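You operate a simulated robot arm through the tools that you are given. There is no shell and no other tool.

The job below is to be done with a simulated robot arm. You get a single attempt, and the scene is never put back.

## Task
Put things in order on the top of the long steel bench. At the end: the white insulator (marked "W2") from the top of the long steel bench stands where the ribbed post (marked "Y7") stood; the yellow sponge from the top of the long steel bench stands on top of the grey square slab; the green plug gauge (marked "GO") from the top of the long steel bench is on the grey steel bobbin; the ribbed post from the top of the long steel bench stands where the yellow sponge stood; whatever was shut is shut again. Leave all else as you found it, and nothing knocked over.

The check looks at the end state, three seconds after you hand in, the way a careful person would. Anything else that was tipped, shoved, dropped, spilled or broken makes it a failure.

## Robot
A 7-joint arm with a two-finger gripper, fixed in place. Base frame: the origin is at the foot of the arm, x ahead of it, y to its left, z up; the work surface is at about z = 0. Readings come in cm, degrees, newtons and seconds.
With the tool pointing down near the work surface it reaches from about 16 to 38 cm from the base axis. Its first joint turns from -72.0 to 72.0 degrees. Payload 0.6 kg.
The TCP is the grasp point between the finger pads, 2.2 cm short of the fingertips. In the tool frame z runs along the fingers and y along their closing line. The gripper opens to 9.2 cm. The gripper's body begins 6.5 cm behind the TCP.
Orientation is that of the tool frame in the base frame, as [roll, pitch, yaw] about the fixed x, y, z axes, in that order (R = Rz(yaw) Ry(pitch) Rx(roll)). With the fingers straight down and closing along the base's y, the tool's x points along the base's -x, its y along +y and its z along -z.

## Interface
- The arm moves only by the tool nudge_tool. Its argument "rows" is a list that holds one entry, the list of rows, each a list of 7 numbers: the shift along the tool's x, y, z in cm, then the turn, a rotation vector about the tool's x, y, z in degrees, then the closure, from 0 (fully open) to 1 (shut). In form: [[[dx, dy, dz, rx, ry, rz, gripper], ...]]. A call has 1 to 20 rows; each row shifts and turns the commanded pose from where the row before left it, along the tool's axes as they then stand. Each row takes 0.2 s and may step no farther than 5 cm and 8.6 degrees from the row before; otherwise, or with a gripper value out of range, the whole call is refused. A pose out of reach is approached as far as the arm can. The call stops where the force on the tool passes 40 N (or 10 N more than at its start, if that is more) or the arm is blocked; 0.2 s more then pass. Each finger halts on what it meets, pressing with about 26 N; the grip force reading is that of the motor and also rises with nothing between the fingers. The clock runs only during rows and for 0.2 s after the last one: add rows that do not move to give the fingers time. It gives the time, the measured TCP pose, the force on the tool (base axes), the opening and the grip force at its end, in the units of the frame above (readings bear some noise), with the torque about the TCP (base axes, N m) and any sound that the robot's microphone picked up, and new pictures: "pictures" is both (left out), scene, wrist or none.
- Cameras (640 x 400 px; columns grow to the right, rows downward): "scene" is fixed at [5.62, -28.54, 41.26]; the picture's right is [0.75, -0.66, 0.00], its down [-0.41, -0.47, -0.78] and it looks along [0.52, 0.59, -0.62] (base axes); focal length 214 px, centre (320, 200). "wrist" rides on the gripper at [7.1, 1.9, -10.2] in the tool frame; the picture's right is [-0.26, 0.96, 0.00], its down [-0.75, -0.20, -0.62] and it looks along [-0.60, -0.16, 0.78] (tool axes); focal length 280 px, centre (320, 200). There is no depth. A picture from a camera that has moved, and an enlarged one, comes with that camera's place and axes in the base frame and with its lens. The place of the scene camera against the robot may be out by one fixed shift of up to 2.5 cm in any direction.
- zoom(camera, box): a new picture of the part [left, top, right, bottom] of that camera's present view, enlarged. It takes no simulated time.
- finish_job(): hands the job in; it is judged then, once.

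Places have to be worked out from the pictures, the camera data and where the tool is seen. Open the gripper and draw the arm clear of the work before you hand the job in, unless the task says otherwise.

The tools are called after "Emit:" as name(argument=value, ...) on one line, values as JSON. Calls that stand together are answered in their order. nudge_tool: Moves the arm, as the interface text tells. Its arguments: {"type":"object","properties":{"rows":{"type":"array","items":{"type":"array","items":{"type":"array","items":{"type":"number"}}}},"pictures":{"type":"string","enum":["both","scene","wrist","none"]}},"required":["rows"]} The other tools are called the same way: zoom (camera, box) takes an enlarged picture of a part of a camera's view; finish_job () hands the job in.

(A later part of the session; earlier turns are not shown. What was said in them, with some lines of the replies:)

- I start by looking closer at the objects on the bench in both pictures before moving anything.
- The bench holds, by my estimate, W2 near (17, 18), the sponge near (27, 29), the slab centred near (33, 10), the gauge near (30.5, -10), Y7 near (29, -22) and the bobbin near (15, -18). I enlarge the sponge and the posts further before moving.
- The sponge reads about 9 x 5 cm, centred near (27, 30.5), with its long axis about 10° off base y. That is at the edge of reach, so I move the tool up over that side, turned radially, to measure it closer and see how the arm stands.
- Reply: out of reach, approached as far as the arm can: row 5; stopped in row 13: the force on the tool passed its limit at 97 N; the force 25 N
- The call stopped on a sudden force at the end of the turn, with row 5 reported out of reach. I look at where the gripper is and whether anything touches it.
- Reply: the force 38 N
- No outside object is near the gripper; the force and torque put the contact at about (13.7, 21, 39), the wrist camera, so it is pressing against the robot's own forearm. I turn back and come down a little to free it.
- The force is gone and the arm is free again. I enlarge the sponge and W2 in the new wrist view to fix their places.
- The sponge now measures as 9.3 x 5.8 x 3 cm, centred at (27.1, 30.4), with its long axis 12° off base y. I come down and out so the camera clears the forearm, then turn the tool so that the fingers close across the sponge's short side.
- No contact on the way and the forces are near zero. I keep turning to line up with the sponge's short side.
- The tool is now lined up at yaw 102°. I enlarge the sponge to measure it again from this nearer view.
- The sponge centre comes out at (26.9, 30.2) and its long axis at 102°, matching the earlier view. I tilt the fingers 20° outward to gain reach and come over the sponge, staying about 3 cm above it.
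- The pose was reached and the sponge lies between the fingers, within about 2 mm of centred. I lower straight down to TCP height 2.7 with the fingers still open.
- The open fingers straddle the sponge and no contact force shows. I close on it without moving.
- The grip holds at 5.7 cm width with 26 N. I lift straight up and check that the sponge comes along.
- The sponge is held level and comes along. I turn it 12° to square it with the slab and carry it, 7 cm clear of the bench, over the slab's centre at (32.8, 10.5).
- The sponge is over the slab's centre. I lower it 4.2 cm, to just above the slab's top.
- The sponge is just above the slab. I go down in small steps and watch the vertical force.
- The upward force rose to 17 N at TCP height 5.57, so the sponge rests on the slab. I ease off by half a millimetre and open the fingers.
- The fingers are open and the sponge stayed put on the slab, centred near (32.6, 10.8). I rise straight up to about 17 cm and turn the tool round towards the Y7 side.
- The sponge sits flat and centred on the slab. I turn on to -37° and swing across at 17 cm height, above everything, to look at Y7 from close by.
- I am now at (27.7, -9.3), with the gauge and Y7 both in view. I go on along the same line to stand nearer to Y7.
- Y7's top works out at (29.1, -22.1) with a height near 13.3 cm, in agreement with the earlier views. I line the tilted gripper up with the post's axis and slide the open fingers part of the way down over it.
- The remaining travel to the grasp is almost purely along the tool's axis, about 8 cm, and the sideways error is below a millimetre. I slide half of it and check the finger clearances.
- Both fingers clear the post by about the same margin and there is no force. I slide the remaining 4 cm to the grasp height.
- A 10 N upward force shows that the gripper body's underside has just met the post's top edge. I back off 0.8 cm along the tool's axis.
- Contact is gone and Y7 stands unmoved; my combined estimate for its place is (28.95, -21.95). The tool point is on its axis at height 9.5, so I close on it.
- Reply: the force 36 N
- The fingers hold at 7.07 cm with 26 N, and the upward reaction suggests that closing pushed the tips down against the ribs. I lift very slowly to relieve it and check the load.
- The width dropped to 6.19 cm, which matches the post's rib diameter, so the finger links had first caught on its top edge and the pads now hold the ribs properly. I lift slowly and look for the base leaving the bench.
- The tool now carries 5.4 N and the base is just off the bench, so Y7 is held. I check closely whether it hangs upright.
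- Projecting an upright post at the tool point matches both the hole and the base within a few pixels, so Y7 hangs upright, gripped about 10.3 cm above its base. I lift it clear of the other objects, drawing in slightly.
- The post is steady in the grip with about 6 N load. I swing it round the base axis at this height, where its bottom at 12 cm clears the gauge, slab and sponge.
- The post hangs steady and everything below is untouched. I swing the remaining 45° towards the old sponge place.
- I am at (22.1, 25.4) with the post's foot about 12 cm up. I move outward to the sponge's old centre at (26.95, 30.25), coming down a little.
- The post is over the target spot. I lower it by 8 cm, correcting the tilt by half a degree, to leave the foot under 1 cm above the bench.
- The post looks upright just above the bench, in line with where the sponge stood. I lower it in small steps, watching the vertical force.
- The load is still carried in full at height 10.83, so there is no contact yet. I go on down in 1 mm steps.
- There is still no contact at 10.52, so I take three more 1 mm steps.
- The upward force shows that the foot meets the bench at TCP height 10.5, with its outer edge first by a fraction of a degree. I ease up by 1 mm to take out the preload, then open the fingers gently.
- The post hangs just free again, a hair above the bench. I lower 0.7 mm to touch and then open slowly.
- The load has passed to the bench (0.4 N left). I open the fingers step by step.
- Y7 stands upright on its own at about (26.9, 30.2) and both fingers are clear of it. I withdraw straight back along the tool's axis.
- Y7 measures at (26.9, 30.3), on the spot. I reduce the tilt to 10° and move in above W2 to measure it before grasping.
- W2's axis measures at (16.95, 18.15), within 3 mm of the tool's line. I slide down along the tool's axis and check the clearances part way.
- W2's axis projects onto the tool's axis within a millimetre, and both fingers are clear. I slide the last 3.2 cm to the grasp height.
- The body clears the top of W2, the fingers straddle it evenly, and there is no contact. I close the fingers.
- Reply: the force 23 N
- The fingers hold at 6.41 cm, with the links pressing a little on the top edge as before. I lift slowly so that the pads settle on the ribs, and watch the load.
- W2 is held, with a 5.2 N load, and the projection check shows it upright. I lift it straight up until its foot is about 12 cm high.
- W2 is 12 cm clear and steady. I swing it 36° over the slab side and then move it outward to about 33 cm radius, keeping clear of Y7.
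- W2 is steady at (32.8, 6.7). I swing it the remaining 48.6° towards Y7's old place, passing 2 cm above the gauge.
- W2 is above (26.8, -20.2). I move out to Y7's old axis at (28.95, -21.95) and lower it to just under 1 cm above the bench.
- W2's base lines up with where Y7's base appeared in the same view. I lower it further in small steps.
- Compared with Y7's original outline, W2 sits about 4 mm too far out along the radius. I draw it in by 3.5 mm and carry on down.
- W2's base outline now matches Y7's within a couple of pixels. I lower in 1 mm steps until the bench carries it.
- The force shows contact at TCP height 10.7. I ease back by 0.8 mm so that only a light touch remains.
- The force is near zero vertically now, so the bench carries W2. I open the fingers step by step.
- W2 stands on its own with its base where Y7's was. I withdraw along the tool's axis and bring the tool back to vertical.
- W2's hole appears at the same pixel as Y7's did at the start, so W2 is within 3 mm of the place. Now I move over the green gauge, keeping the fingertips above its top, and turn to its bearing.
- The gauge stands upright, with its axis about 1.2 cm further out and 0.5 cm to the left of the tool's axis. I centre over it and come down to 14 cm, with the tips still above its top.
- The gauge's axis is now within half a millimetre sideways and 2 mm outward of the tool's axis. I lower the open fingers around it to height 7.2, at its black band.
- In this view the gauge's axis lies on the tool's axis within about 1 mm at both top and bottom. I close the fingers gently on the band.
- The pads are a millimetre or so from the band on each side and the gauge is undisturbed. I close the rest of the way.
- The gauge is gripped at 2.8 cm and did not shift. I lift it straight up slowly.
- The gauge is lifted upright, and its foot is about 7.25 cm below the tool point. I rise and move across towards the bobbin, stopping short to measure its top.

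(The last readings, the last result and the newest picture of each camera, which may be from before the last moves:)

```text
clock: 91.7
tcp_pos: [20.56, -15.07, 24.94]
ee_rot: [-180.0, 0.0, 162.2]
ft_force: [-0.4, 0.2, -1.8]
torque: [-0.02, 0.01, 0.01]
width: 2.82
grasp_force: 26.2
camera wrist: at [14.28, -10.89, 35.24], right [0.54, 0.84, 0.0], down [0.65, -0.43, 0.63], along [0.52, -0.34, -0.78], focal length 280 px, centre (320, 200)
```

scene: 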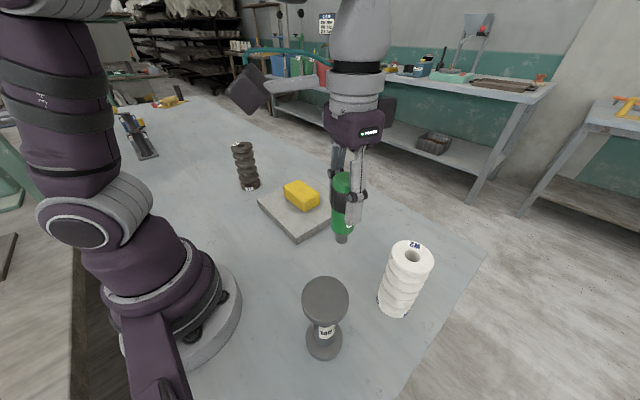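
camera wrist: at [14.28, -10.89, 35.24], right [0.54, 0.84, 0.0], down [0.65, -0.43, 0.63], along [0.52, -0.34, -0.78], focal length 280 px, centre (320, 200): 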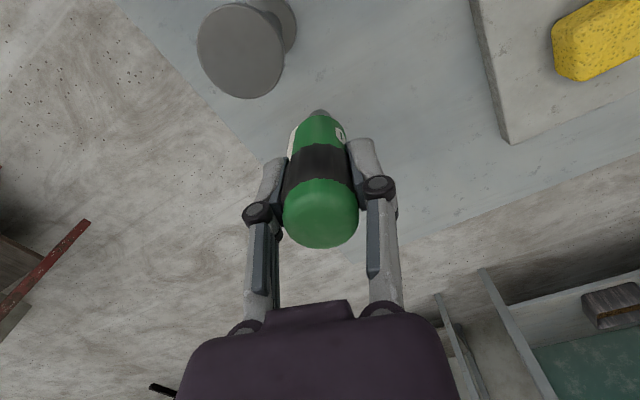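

The bobbin's flat top disc is in clear view of the wrist camera. I enlarge it to measure its centre.

Emit:
zoom(camera="wrist", box=[170, 0, 370, 130])

Emit:
zoom(camera="scene", box=[280, 150, 400, 370])

```text
3.08 times, centred on (270, 65) of wrist
camera zoom: at [14.28, -10.89, 35.24], right [0.54, 0.84, 0.0], down [0.65, -0.43, 0.63], along [0.52, -0.34, -0.78], focal length 863 px, centre (474, 615)
```

zoom: 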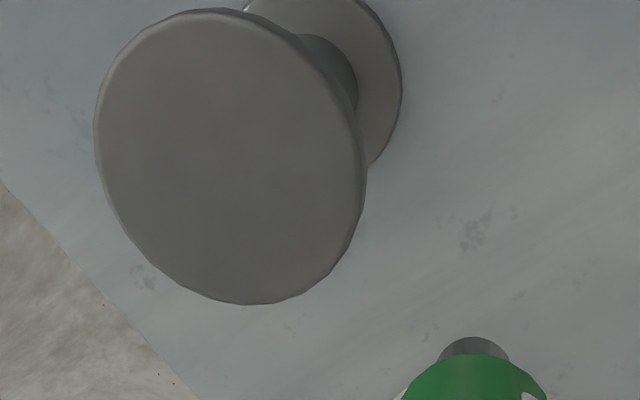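

```text
1.82 times, centred on (340, 260) of scene
camera zoom: at [5.62, -28.54, 41.26], right [0.75, -0.66, 0.0], down [-0.41, -0.47, -0.78], along [0.52, 0.59, -0.62], focal length 390 px, centre (284, 91)
```

zoom: 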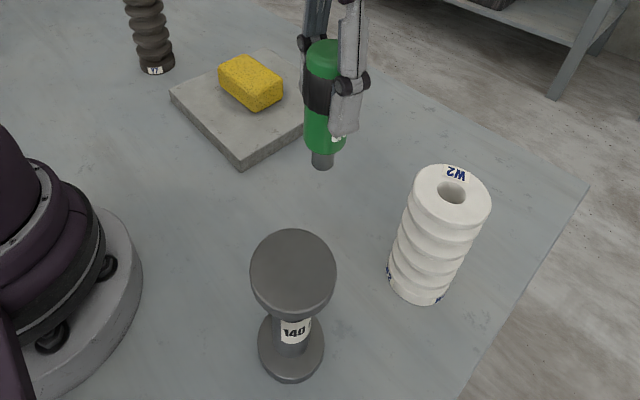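

The bobbin's top disc is about 6.1 cm across, centred at (14.75, -17.65), and about 14 cm high. I move the gauge over its centre with the foot still 3.5 cm above.

Emit:
nudge_tool(rows=[[[0.6, -0.53, 0, 0, 0, 0, 1], [1.185, -1.06, 0, 0, 0, 0, 1], [1.185, -1.06, 0, 0, 0, 0, 1], [1.185, -1.06, 0, 0, 0, 0, 1], [0.585, -0.52, 0, 0, 0, 0, 1], [0, 0, 0, 0, 0, 0, 1], [0, 0, 0, 0, 0, 0, 1]]], pictures="both")

Emit:
zoom(camera="wrist", box=[200, 20, 440, 260])

Emit:
zoom(camera="scene", box=[240, 150, 420, 370])

```text
clock: 93.3
tcp_pos: [14.77, -17.53, 25.11]
ee_rot: [-180.0, 0.0, 162.2]
ft_force: [0.1, 0.5, -2.0]
torque: [0.01, -0.03, 0.02]
width: 2.82
grasp_force: 25.9
camera wrist: at [8.56, -13.43, 35.17], right [0.54, 0.84, 0.0], down [0.65, -0.42, 0.63], along [0.53, -0.34, -0.78], focal length 280 px, centre (320, 200)
```

scene: 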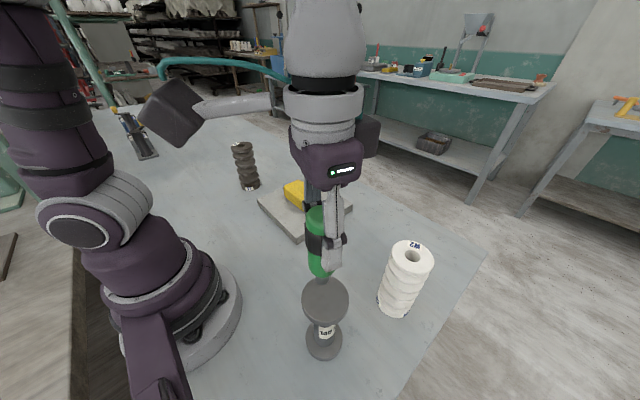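
wrist: 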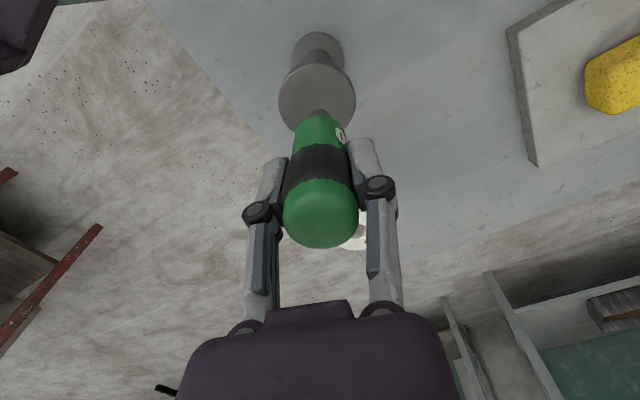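

```text
1.67 times, centred on (320, 140) of wrist
camera zoom: at [8.56, -13.43, 35.17], right [0.54, 0.84, 0.0], down [0.65, -0.42, 0.63], along [0.53, -0.34, -0.78], focal length 467 px, centre (320, 300)
```

zoom: 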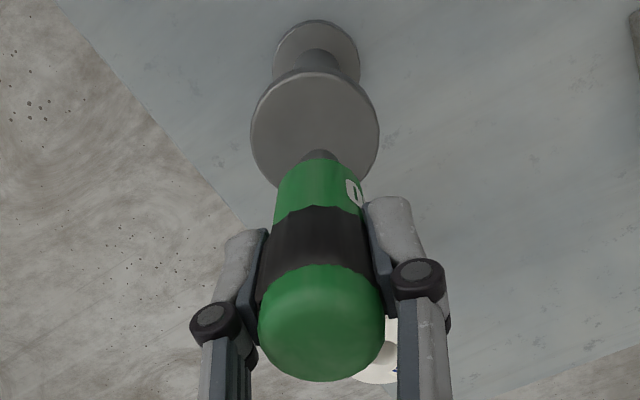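

```text
1.82 times, centred on (330, 260) of scene
camera zoom: at [5.62, -28.54, 41.26], right [0.75, -0.66, 0.0], down [-0.41, -0.47, -0.78], along [0.52, 0.59, -0.62], focal length 390 px, centre (302, 91)
```

zoom: 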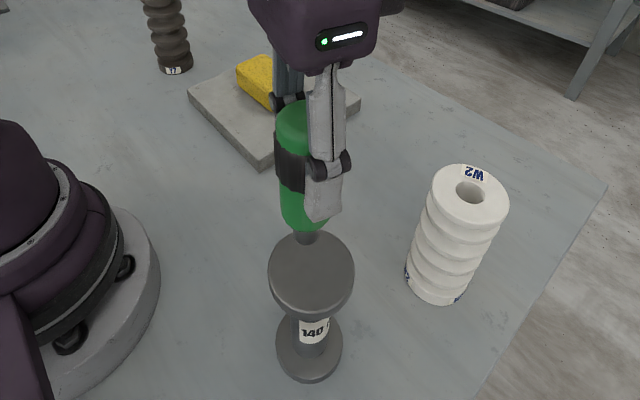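

The bobbin's centre is about 3 mm to the tool's right. I correct for that and lower 2.8 cm, staying above the disc, and look again.

Emit:
nudge_tool(rows=[[[-0.09, -0.3, 0, 0, 0, 0, 1], [0, 0, 1, 0, 0, 0, 1], [0, 0, 1, 0, 0, 0, 1], [0, 0, 0.8, 0, 0, 0, 1], [0, 0, 0, 0, 0, 0, 1]]], pictures="both")

Emit:
zoom(camera="wrist", box=[240, 20, 400, 180])

Emit:
zoom(camera="scene", box=[270, 200, 390, 350])

```text
clock: 94.5
tcp_pos: [14.75, -17.97, 22.17]
ee_rot: [-180.0, -0.1, 162.2]
ft_force: [1.1, -0.3, -0.5]
torque: [-0.01, 0.02, 0.0]
width: 2.86
grasp_force: 26.4
camera wrist: at [8.58, -13.78, 32.34], right [0.54, 0.84, 0.0], down [0.65, -0.43, 0.63], along [0.52, -0.34, -0.78], focal length 280 px, centre (320, 200)
```

scene: 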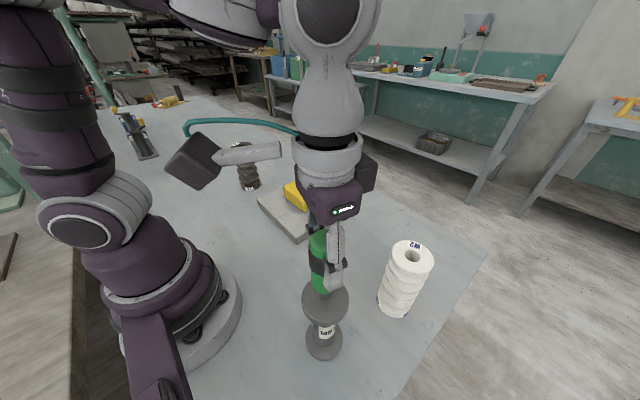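
wrist: 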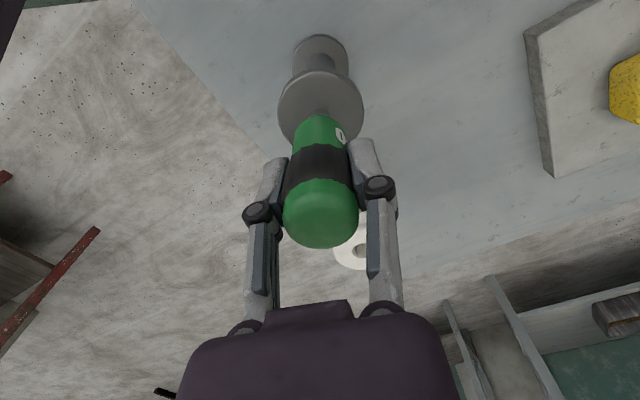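

```text
2.50 times, centred on (320, 100) of wrist
camera zoom: at [8.58, -13.78, 32.34], right [0.54, 0.84, 0.0], down [0.65, -0.43, 0.63], along [0.52, -0.34, -0.78], focal length 701 px, centre (320, 450)
```

zoom: 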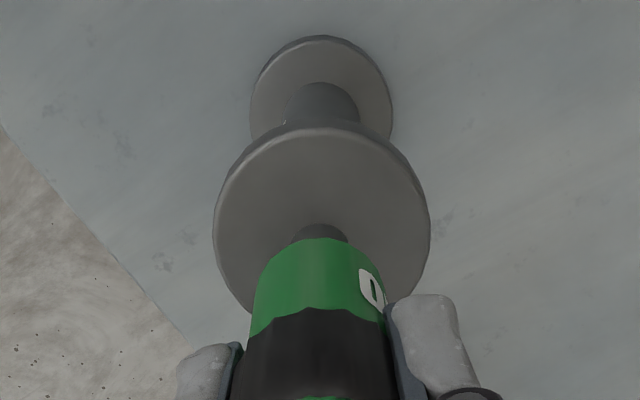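

```text
2.67 times, centred on (330, 275) of scene
camera zoom: at [5.62, -28.54, 41.26], right [0.75, -0.66, 0.0], down [-0.41, -0.47, -0.78], along [0.52, 0.59, -0.62], focal length 572 px, centre (293, 0)
```

zoom: 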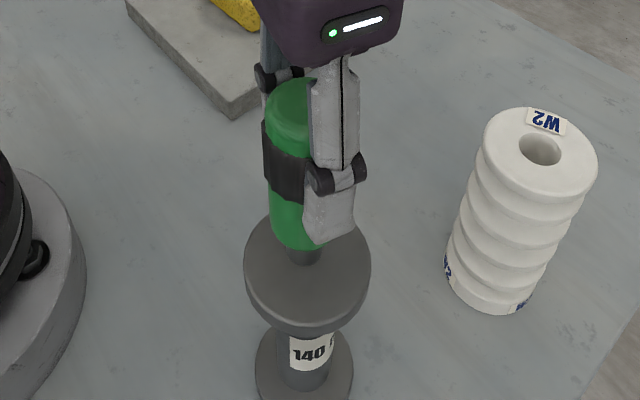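

The gauge's foot is centred sideways on the disc, with the disc's centre about 2 mm nearer the base. I correct that and lower in small steps.

Emit:
nudge_tool(rows=[[[0.25, 0, 0, 0, 0, 0, 1], [0, 0, 0.2, 0, 0, 0, 1], [0, 0, 0.2, 0, 0, 0, 1], [0, 0, 0.2, 0, 0, 0, 1], [0, 0, 0, 0, 0, 0, 1]]], pictures="wrist")

Emit:
zoom(camera="scene", box=[280, 250, 370, 350])

```text
clock: 95.7
tcp_pos: [14.52, -17.84, 21.71]
ee_rot: [179.9, 0.0, 162.2]
ft_force: [0.0, 0.9, -1.7]
torque: [0.02, -0.04, 0.03]
width: 2.86
grasp_force: 25.8
camera wrist: at [8.29, -13.69, 31.82], right [0.54, 0.84, 0.0], down [0.65, -0.42, 0.63], along [0.53, -0.34, -0.78], focal length 280 px, centre (320, 200)
```

wrist: 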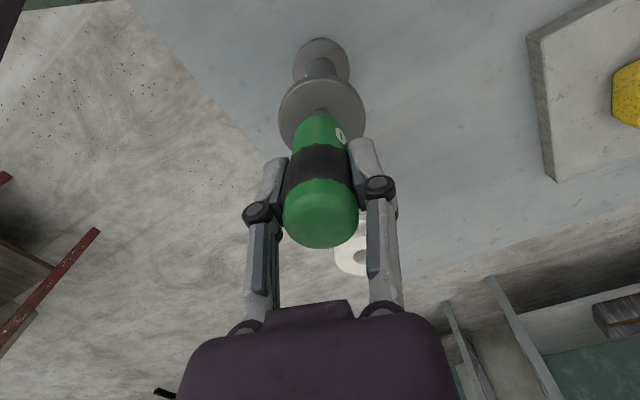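

```text
4.00 times, centred on (325, 300) of scene
camera zoom: at [5.62, -28.54, 41.26], right [0.75, -0.66, 0.0], down [-0.41, -0.47, -0.78], along [0.52, 0.59, -0.62], focal length 858 px, centre (300, -200)
```

zoom: 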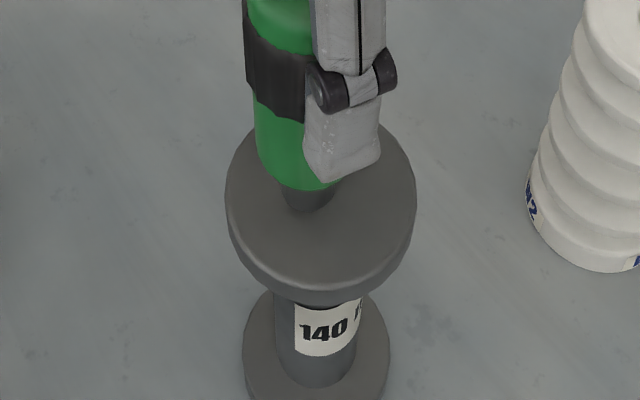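

The views put the foot within about 3 mm of the disc's centre and just above it. I shift 1.5 mm outward and go down in 1 mm steps to feel for contact.

Emit:
nudge_tool(rows=[[[-0.15, 0, 0, 0, 0, 0, 1], [0, 0, 0.1, 0, 0, 0, 1], [0, 0, 0.1, 0, 0, 0, 1], [0, 0, 0, 0, 0, 0, 1]]], pictures="none")

```text
clock: 96.7
tcp_pos: [14.62, -17.83, 21.41]
ee_rot: [180.0, 0.1, 162.2]
ft_force: [0.0, -0.5, -1.4]
torque: [0.02, -0.02, -0.03]
width: 2.84
grasp_force: 25.7
```

No contact yet at TCP height 21.4, as the load is unchanged. I go on down in 1 mm steps.

Emit:
nudge_tool(rows=[[[0, 0, 0.1, 0, 0, 0, 1], [0, 0, 0.1, 0, 0, 0, 1], [0, 0, 0, 0, 0, 0, 1]]], pictures="none")

Emit:
zoom(camera="scene", box=[280, 250, 370, 350])

```text
clock: 97.5
tcp_pos: [14.59, -17.66, 21.41]
ee_rot: [180.0, 0.1, 162.2]
ft_force: [0.4, 0.2, -1.5]
torque: [-0.02, 0.01, 0.02]
width: 2.83
grasp_force: 26.0
```

```text
4.00 times, centred on (325, 300) of scene
camera zoom: at [5.62, -28.54, 41.26], right [0.75, -0.66, 0.0], down [-0.41, -0.47, -0.78], along [0.52, 0.59, -0.62], focal length 858 px, centre (300, -200)
```

zoom: 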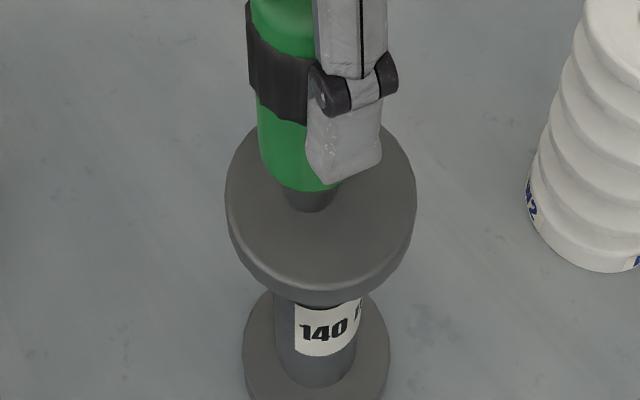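

There is still no contact, and the foot looks very close to the disc. I take two more 1 mm steps.

Emit:
nudge_tool(rows=[[[0, 0, 0.1, 0, 0, 0, 1], [0, 0, 0.1, 0, 0, 0, 1], [0, 0, 0, 0, 0, 0, 1]]], pictures="none")

```text
clock: 98.3
tcp_pos: [14.66, -17.75, 21.14]
ee_rot: [-180.0, 0.1, 162.2]
ft_force: [0.3, 0.5, 20.1]
torque: [-0.01, -0.06, -0.01]
width: 2.84
grasp_force: 26.0
```

Contact: 20 N upward at TCP height 21.1, so the foot is on the disc. I ease back by 1 mm to leave only a light touch.

Emit:
nudge_tool(rows=[[[0, 0, -0.1, 0, 0, 0, 1], [0, 0, 0, 0, 0, 0, 1]]], pictures="wrist")

Emit:
zoom(camera="scene", box=[280, 200, 390, 350])

```text
clock: 98.9
tcp_pos: [14.75, -17.9, 21.16]
ee_rot: [-179.9, 0.1, 162.1]
ft_force: [-0.7, 0.0, -0.9]
torque: [-0.01, -0.01, -0.04]
width: 2.86
grasp_force: 25.5
camera wrist: at [8.49, -13.7, 31.37], right [0.54, 0.84, 0.0], down [0.65, -0.43, 0.63], along [0.52, -0.34, -0.78], focal length 280 px, centre (320, 200)
```

wrist: 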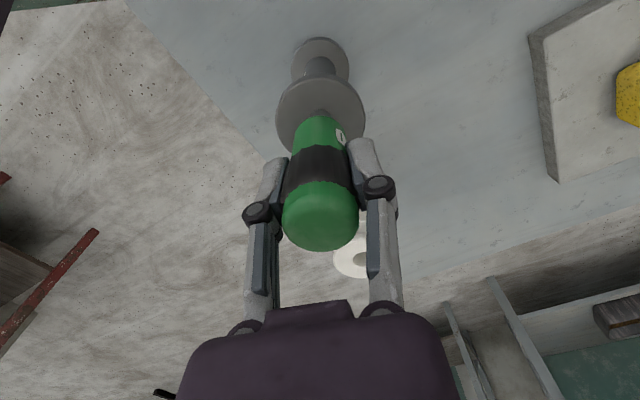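

```text
2.67 times, centred on (335, 275) of scene
camera zoom: at [5.62, -28.54, 41.26], right [0.75, -0.66, 0.0], down [-0.41, -0.47, -0.78], along [0.52, 0.59, -0.62], focal length 572 px, centre (280, 0)
```

zoom: 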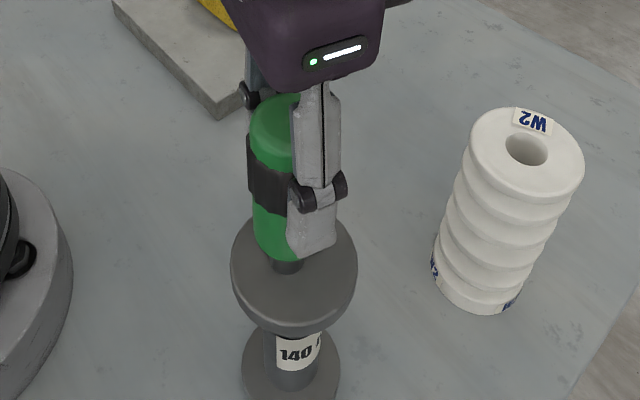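

The force is nearly zero. I enlarge the wrist view to check that the gauge is still upright in the grip before letting go.

Emit:
zoom(camera="wrist", box=[200, 80, 440, 280])

Emit:
nudge_tool(rows=[[[0, 0, 0.04, 0, 0, 0, 1], [0, 0, 0, 0, 0, 0, 1]]], pictures="none")

```text
2.00 times, centred on (320, 180) of wrist
camera zoom: at [8.49, -13.7, 31.37], right [0.54, 0.84, 0.0], down [0.65, -0.43, 0.63], along [0.52, -0.34, -0.78], focal length 561 px, centre (320, 240)
```

zoom: 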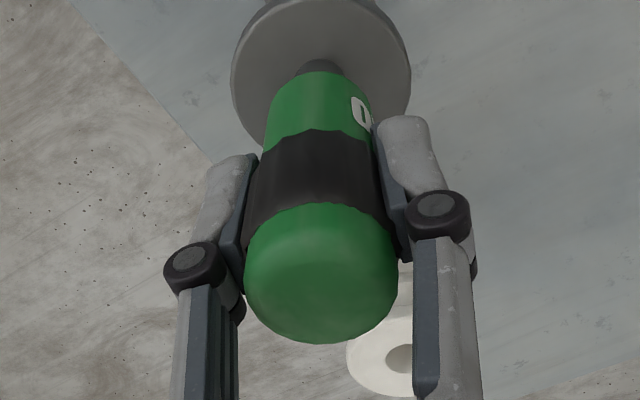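

```text
clock: 99.5
tcp_pos: [14.65, -17.88, 21.09]
ee_rot: [180.0, 0.1, 162.2]
ft_force: [0.2, -1.0, -1.7]
torque: [-0.06, -0.02, 0.0]
width: 2.84
grasp_force: 25.9
```

The gauge slid up 1.5 mm in the grip without tilting, and hangs free by a hair. I lower in half-millimetre steps until it just touches.

Emit:
nudge_tool(rows=[[[0, 0, 0.04, 0, 0, 0, 1], [0, 0, 0, 0, 0, 0, 1]]], pictures="none")

```text
clock: 100.1
tcp_pos: [14.6, -17.73, 21.17]
ee_rot: [180.0, 0.1, 162.2]
ft_force: [0.2, 0.2, -2.1]
torque: [-0.02, 0.01, 0.02]
width: 2.8
grasp_force: 26.1
```

The load is still carried, so I take another half-millimetre step.

Emit:
nudge_tool(rows=[[[0, 0, 0.05, 0, 0, 0, 1], [0, 0, 0, 0, 0, 0, 1]]], pictures="none")

```text
clock: 100.7
tcp_pos: [14.63, -17.7, 21.05]
ee_rot: [180.0, 0.2, 162.2]
ft_force: [-2.4, 2.1, 17.4]
torque: [0.12, 0.14, 0.02]
width: 2.83
grasp_force: 26.2
```

The foot presses again at 17 N, and the torque puts the contact right under the tool's axis. I ease back 0.3 mm and then open.

Emit:
nudge_tool(rows=[[[0, 0, -0.035, 0, 0, 0, 1], [0, 0, 0, 0, 0, 0, 1]]], pictures="none")

```text
clock: 101.3
tcp_pos: [14.58, -17.79, 21.13]
ee_rot: [-180.0, 0.1, 162.2]
ft_force: [1.9, 0.4, 4.9]
torque: [0.03, -0.18, 0.04]
width: 2.83
grasp_force: 26.2
```

A light 5 N remains on the bobbin. I open the fingers gradually.

Emit:
nudge_tool(rows=[[[0, 0, 0, 0, 0, 0, 0.69], [0, 0, 0, 0, 0, 0, 0.67], [0, 0, 0, 0, 0, 0, 0.65], [0, 0, 0, 0, 0, 0, 0.62], [0, 0, 0, 0, 0, 0, 0.55], [0, 0, 0, 0, 0, 0, 0.45]]], pictures="both")

Emit:
zoom(camera="wrist", box=[200, 80, 440, 280])

Emit:
zoom(camera="scene", box=[270, 200, 390, 350])

```text
clock: 102.7
tcp_pos: [14.67, -17.74, 21.15]
ee_rot: [180.0, 0.1, 162.2]
ft_force: [-0.1, -0.1, 0.6]
torque: [-0.01, -0.03, 0.01]
width: 5.05
grasp_force: 0.1
camera wrist: at [8.39, -13.63, 31.31], right [0.54, 0.84, 0.0], down [0.65, -0.42, 0.63], along [0.53, -0.34, -0.78], focal length 280 px, centre (320, 200)
```

scene: 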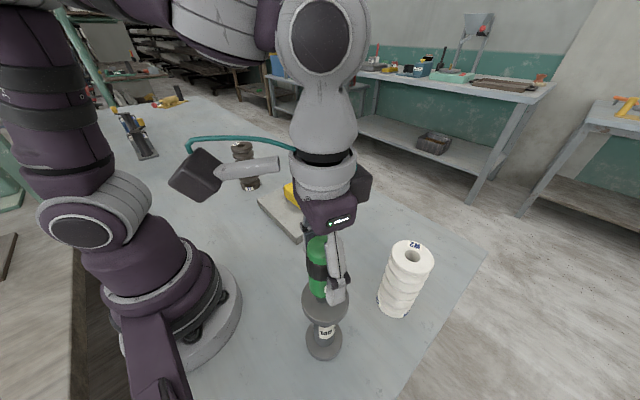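
wrist: 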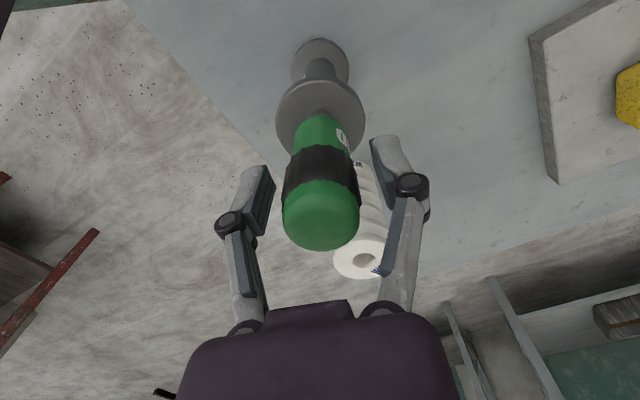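

```text
2.00 times, centred on (320, 180) of wrist
camera zoom: at [8.39, -13.63, 31.31], right [0.54, 0.84, 0.0], down [0.65, -0.42, 0.63], along [0.53, -0.34, -0.78], focal length 561 px, centre (320, 240)
```

zoom: 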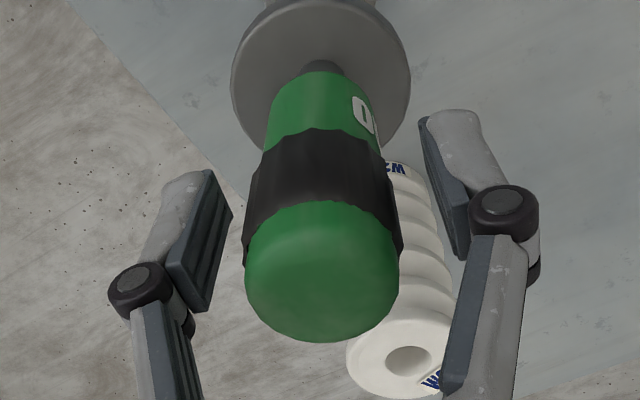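

```text
2.67 times, centred on (330, 275) of scene
camera zoom: at [5.62, -28.54, 41.26], right [0.75, -0.66, 0.0], down [-0.41, -0.47, -0.78], along [0.52, 0.59, -0.62], focal length 572 px, centre (293, 0)
```

zoom: 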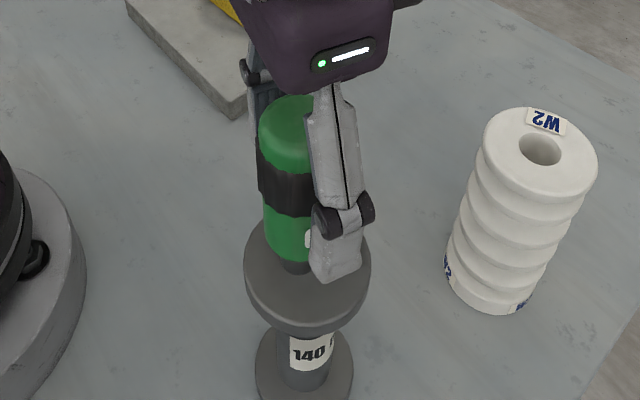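

The gauge stands free and upright on the bobbin. I open fully and rise straight up, slowly at first.

Emit:
nudge_tool(rows=[[[0, 0, 0, 0, 0, 0, 0.2], [0, 0, 0, 0, 0, 0, 0], [0, 0, 0, 0, 0, 0, 0], [0, 0, -0.3, 0, 0, 0, 0], [0, 0, -0.6, 0, 0, 0, 0], [0, 0, -0.8, 0, 0, 0, 0], [0, 0, -1, 0, 0, 0, 0], [0, 0, -1, 0, 0, 0, 0], [0, 0, -1, 0, 0, 0, 0], [0, 0, -1, 0, 0, 0, 0], [0, 0, -1, 0, 0, 0, 0], [0, 0, 0, 0, 0, 0, 0]]], pictures="both")

Emit:
zoom(camera="scene", box=[270, 200, 390, 370])

```text
clock: 105.3
tcp_pos: [14.75, -17.72, 27.78]
ee_rot: [-180.0, 0.1, 162.2]
ft_force: [-0.5, -0.6, 1.1]
torque: [0.02, 0.02, 0.01]
width: 9.19
grasp_force: 0.0
camera wrist: at [8.48, -13.53, 37.92], right [0.54, 0.84, 0.0], down [0.65, -0.42, 0.63], along [0.53, -0.34, -0.78], focal length 280 px, centre (320, 200)
```

scene: 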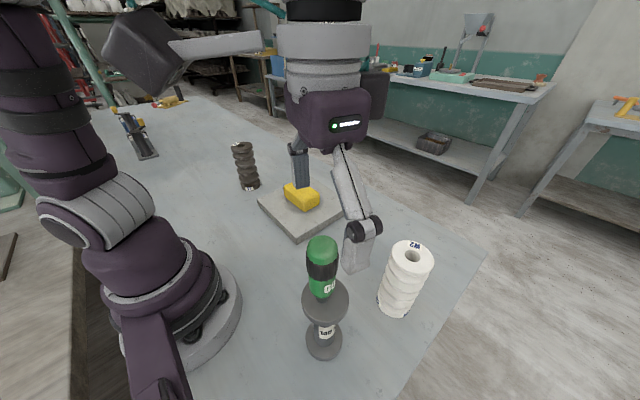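
wrist: 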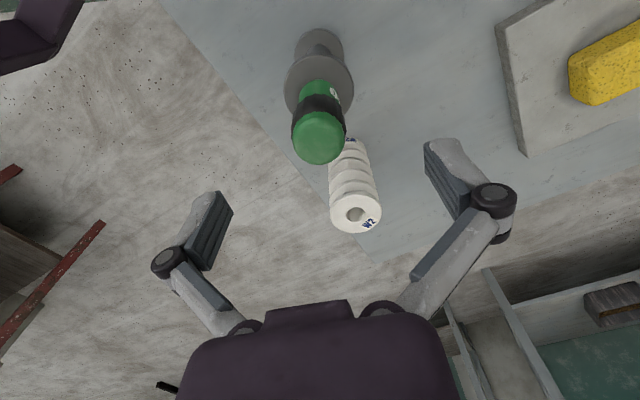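

```text
2.35 times, centred on (330, 285) of scene
camera zoom: at [5.62, -28.54, 41.26], right [0.75, -0.66, 0.0], down [-0.41, -0.47, -0.78], along [0.52, 0.59, -0.62], focal length 505 px, centre (296, 0)
```

zoom: 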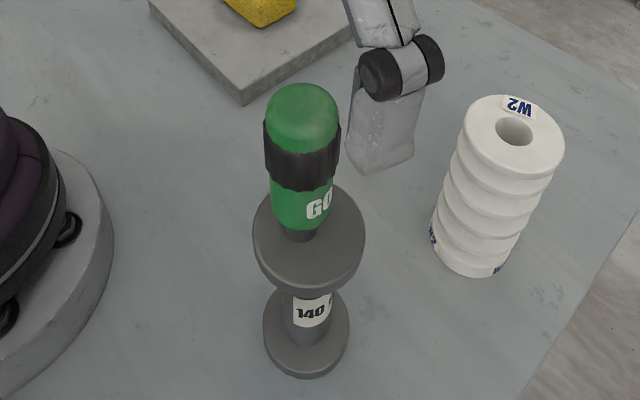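

The gauge stands upright in the middle of the bobbin, and the fingers are above it. I rise a little more and draw the arm away towards the middle of the bench.

Emit:
nudge_tool(rows=[[[0, 0, -0.6, 0, 0, 0, 0], [0, 0, -0.6, 0, 0, 0, 0], [-0.18, 2.16, 0.1, 0, 0, 0, 0], [-0.18, 2.16, 0.3, 0, 0, 0, 0], [-0.18, 2.16, 0.3, 0, 0, 0, 0], [-0.18, 2.16, 0.3, 0, 0, 0, 0], [-0.18, 2.16, 0.4, 0, 0, 0, 0], [-0.18, 2.16, 0.4, 0, 0, 0, 0], [0, 0, 0, 0, 0, 0, 0]]], pictures="both")

Emit:
zoom(camera="scene", box=[280, 200, 450, 370])

Emit:
zoom(camera="scene", box=[200, 120, 370, 250])

```text
clock: 107.3
tcp_pos: [19.73, -5.74, 27.26]
ee_rot: [-180.0, 0.0, 162.4]
ft_force: [1.1, 0.4, -0.3]
torque: [0.02, 0.0, -0.04]
width: 9.21
grasp_force: 0.0
camera wrist: at [13.57, -1.64, 37.42], right [0.54, 0.84, 0.0], down [0.65, -0.42, 0.63], along [0.53, -0.34, -0.78], focal length 280 px, centre (320, 200)
```

scene: 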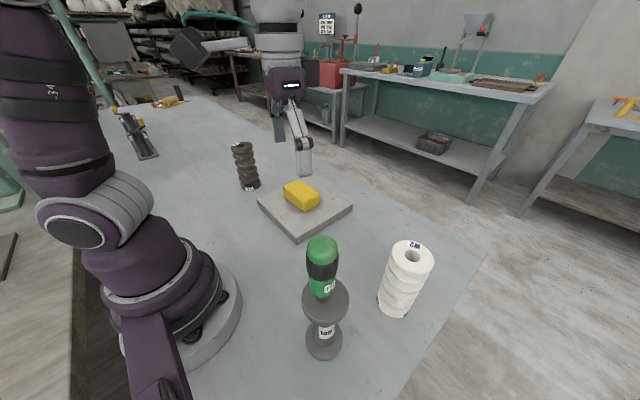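
wrist: 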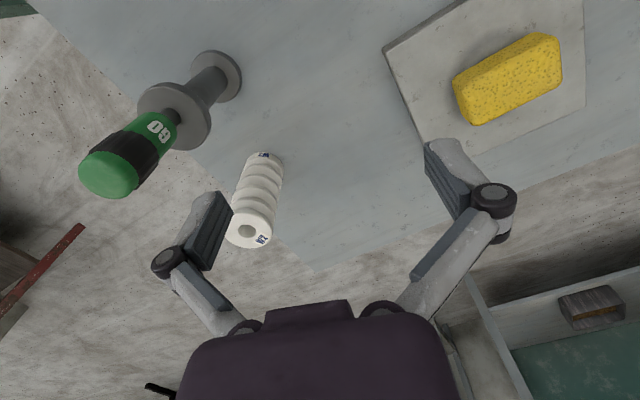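

```text
2.35 times, centred on (365, 285) of scene
camera zoom: at [5.62, -28.54, 41.26], right [0.75, -0.66, 0.0], down [-0.41, -0.47, -0.78], along [0.52, 0.59, -0.62], focal length 505 px, centre (214, 0)
```

zoom: 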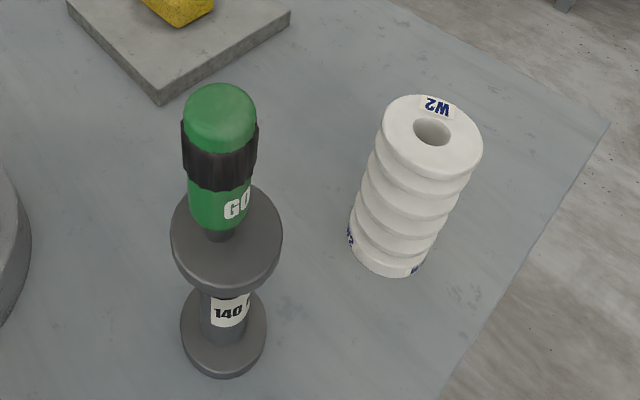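

```text
3.08 times, centred on (285, 185) of scene
camera zoom: at [5.62, -28.54, 41.26], right [0.75, -0.66, 0.0], down [-0.41, -0.47, -0.78], along [0.52, 0.59, -0.62], focal length 660 px, centre (428, 246)
```

zoom: 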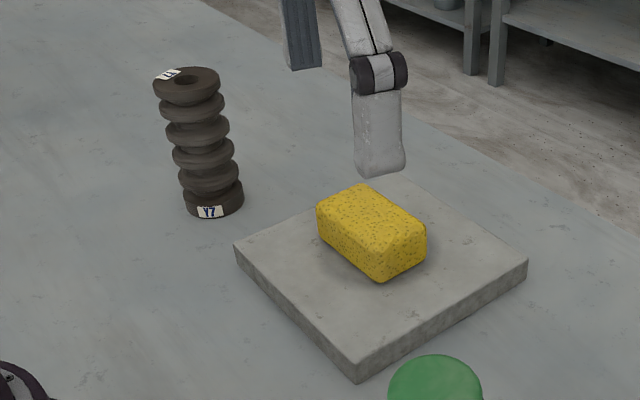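

All four objects stand where they should: W2 at Y7's old place, the sponge on the slab, the gauge on the bobbin and Y7 at the sponge's old place. I draw the arm up and back near its starting pose, fingers open, and look once more.

Emit:
nudge_tool(rows=[[[0.97, 1.94, -0.8, 0, 0, 0, 0], [0.97, 1.94, -0.8, 0, 0, 0, 0], [0.97, 1.94, -0.8, 0, 0, 0, 0], [0.97, 1.94, -0.8, 0, 0, 0, 0], [0.97, 1.94, -0.8, 0, 0, 0, 0], [0, 0, 0, 0, 0, 0, 0], [0, 0, 0, 0, 0, 0, 0]]], pictures="both")

```text
clock: 108.9
tcp_pos: [18.08, 5.0, 31.14]
ee_rot: [-179.9, 0.1, 162.1]
ft_force: [0.0, -0.3, 0.1]
torque: [0.01, 0.01, 0.04]
width: 9.22
grasp_force: 0.1
camera wrist: at [11.9, 9.05, 41.35], right [0.54, 0.84, 0.0], down [0.65, -0.42, 0.63], along [0.53, -0.34, -0.78], focal length 280 px, centre (320, 200)
```

scene: 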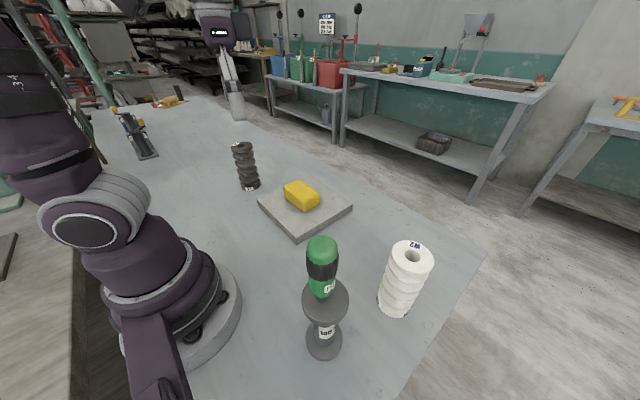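
wrist: 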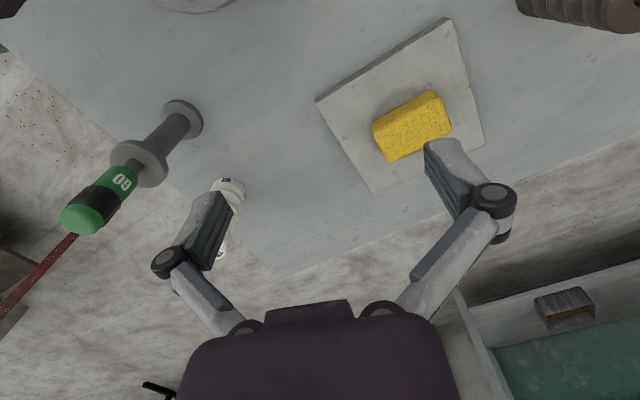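

The arm is clear with the gripper open. Both pictures show every object upright and in its place, the slab and bobbin have not moved, and nothing was opened that needed shutting. I hand the job in.

Emit:
finish_job()

```text
The job is handed in.
```

I moved all four objects to where you asked and handed the job in. The check's verdict hasn't come back to me. In the last pictures everything stood upright.

| Object | Where it is now | How close |
|---|---|---|
| White insulator (W2) | Where the ribbed post (Y7) stood | Within about 3 mm |
| Yellow sponge | Flat on the grey slab | Near the slab's centre |
| Green plug gauge (GO) | Standing on its narrow foot on the steel bobbin | Within a few mm of the bobbin's centre |
| Ribbed post (Y7) | Where the sponge stood | About on the sponge's old centre |

- **Contacts on the way:** Early on, the wrist camera pressed against the robot's own forearm and the arm stopped at 97 N. I backed it off, and no bench object was involved. Later the gripper lightly touched the top of Y7 while lining up to grasp it; the pictures showed no shift.
- **Left as found:** The slab and bobbin did not move. I opened nothing, so there was nothing to shut.
- **Arm:** It is clear of the work, with the gripper open.
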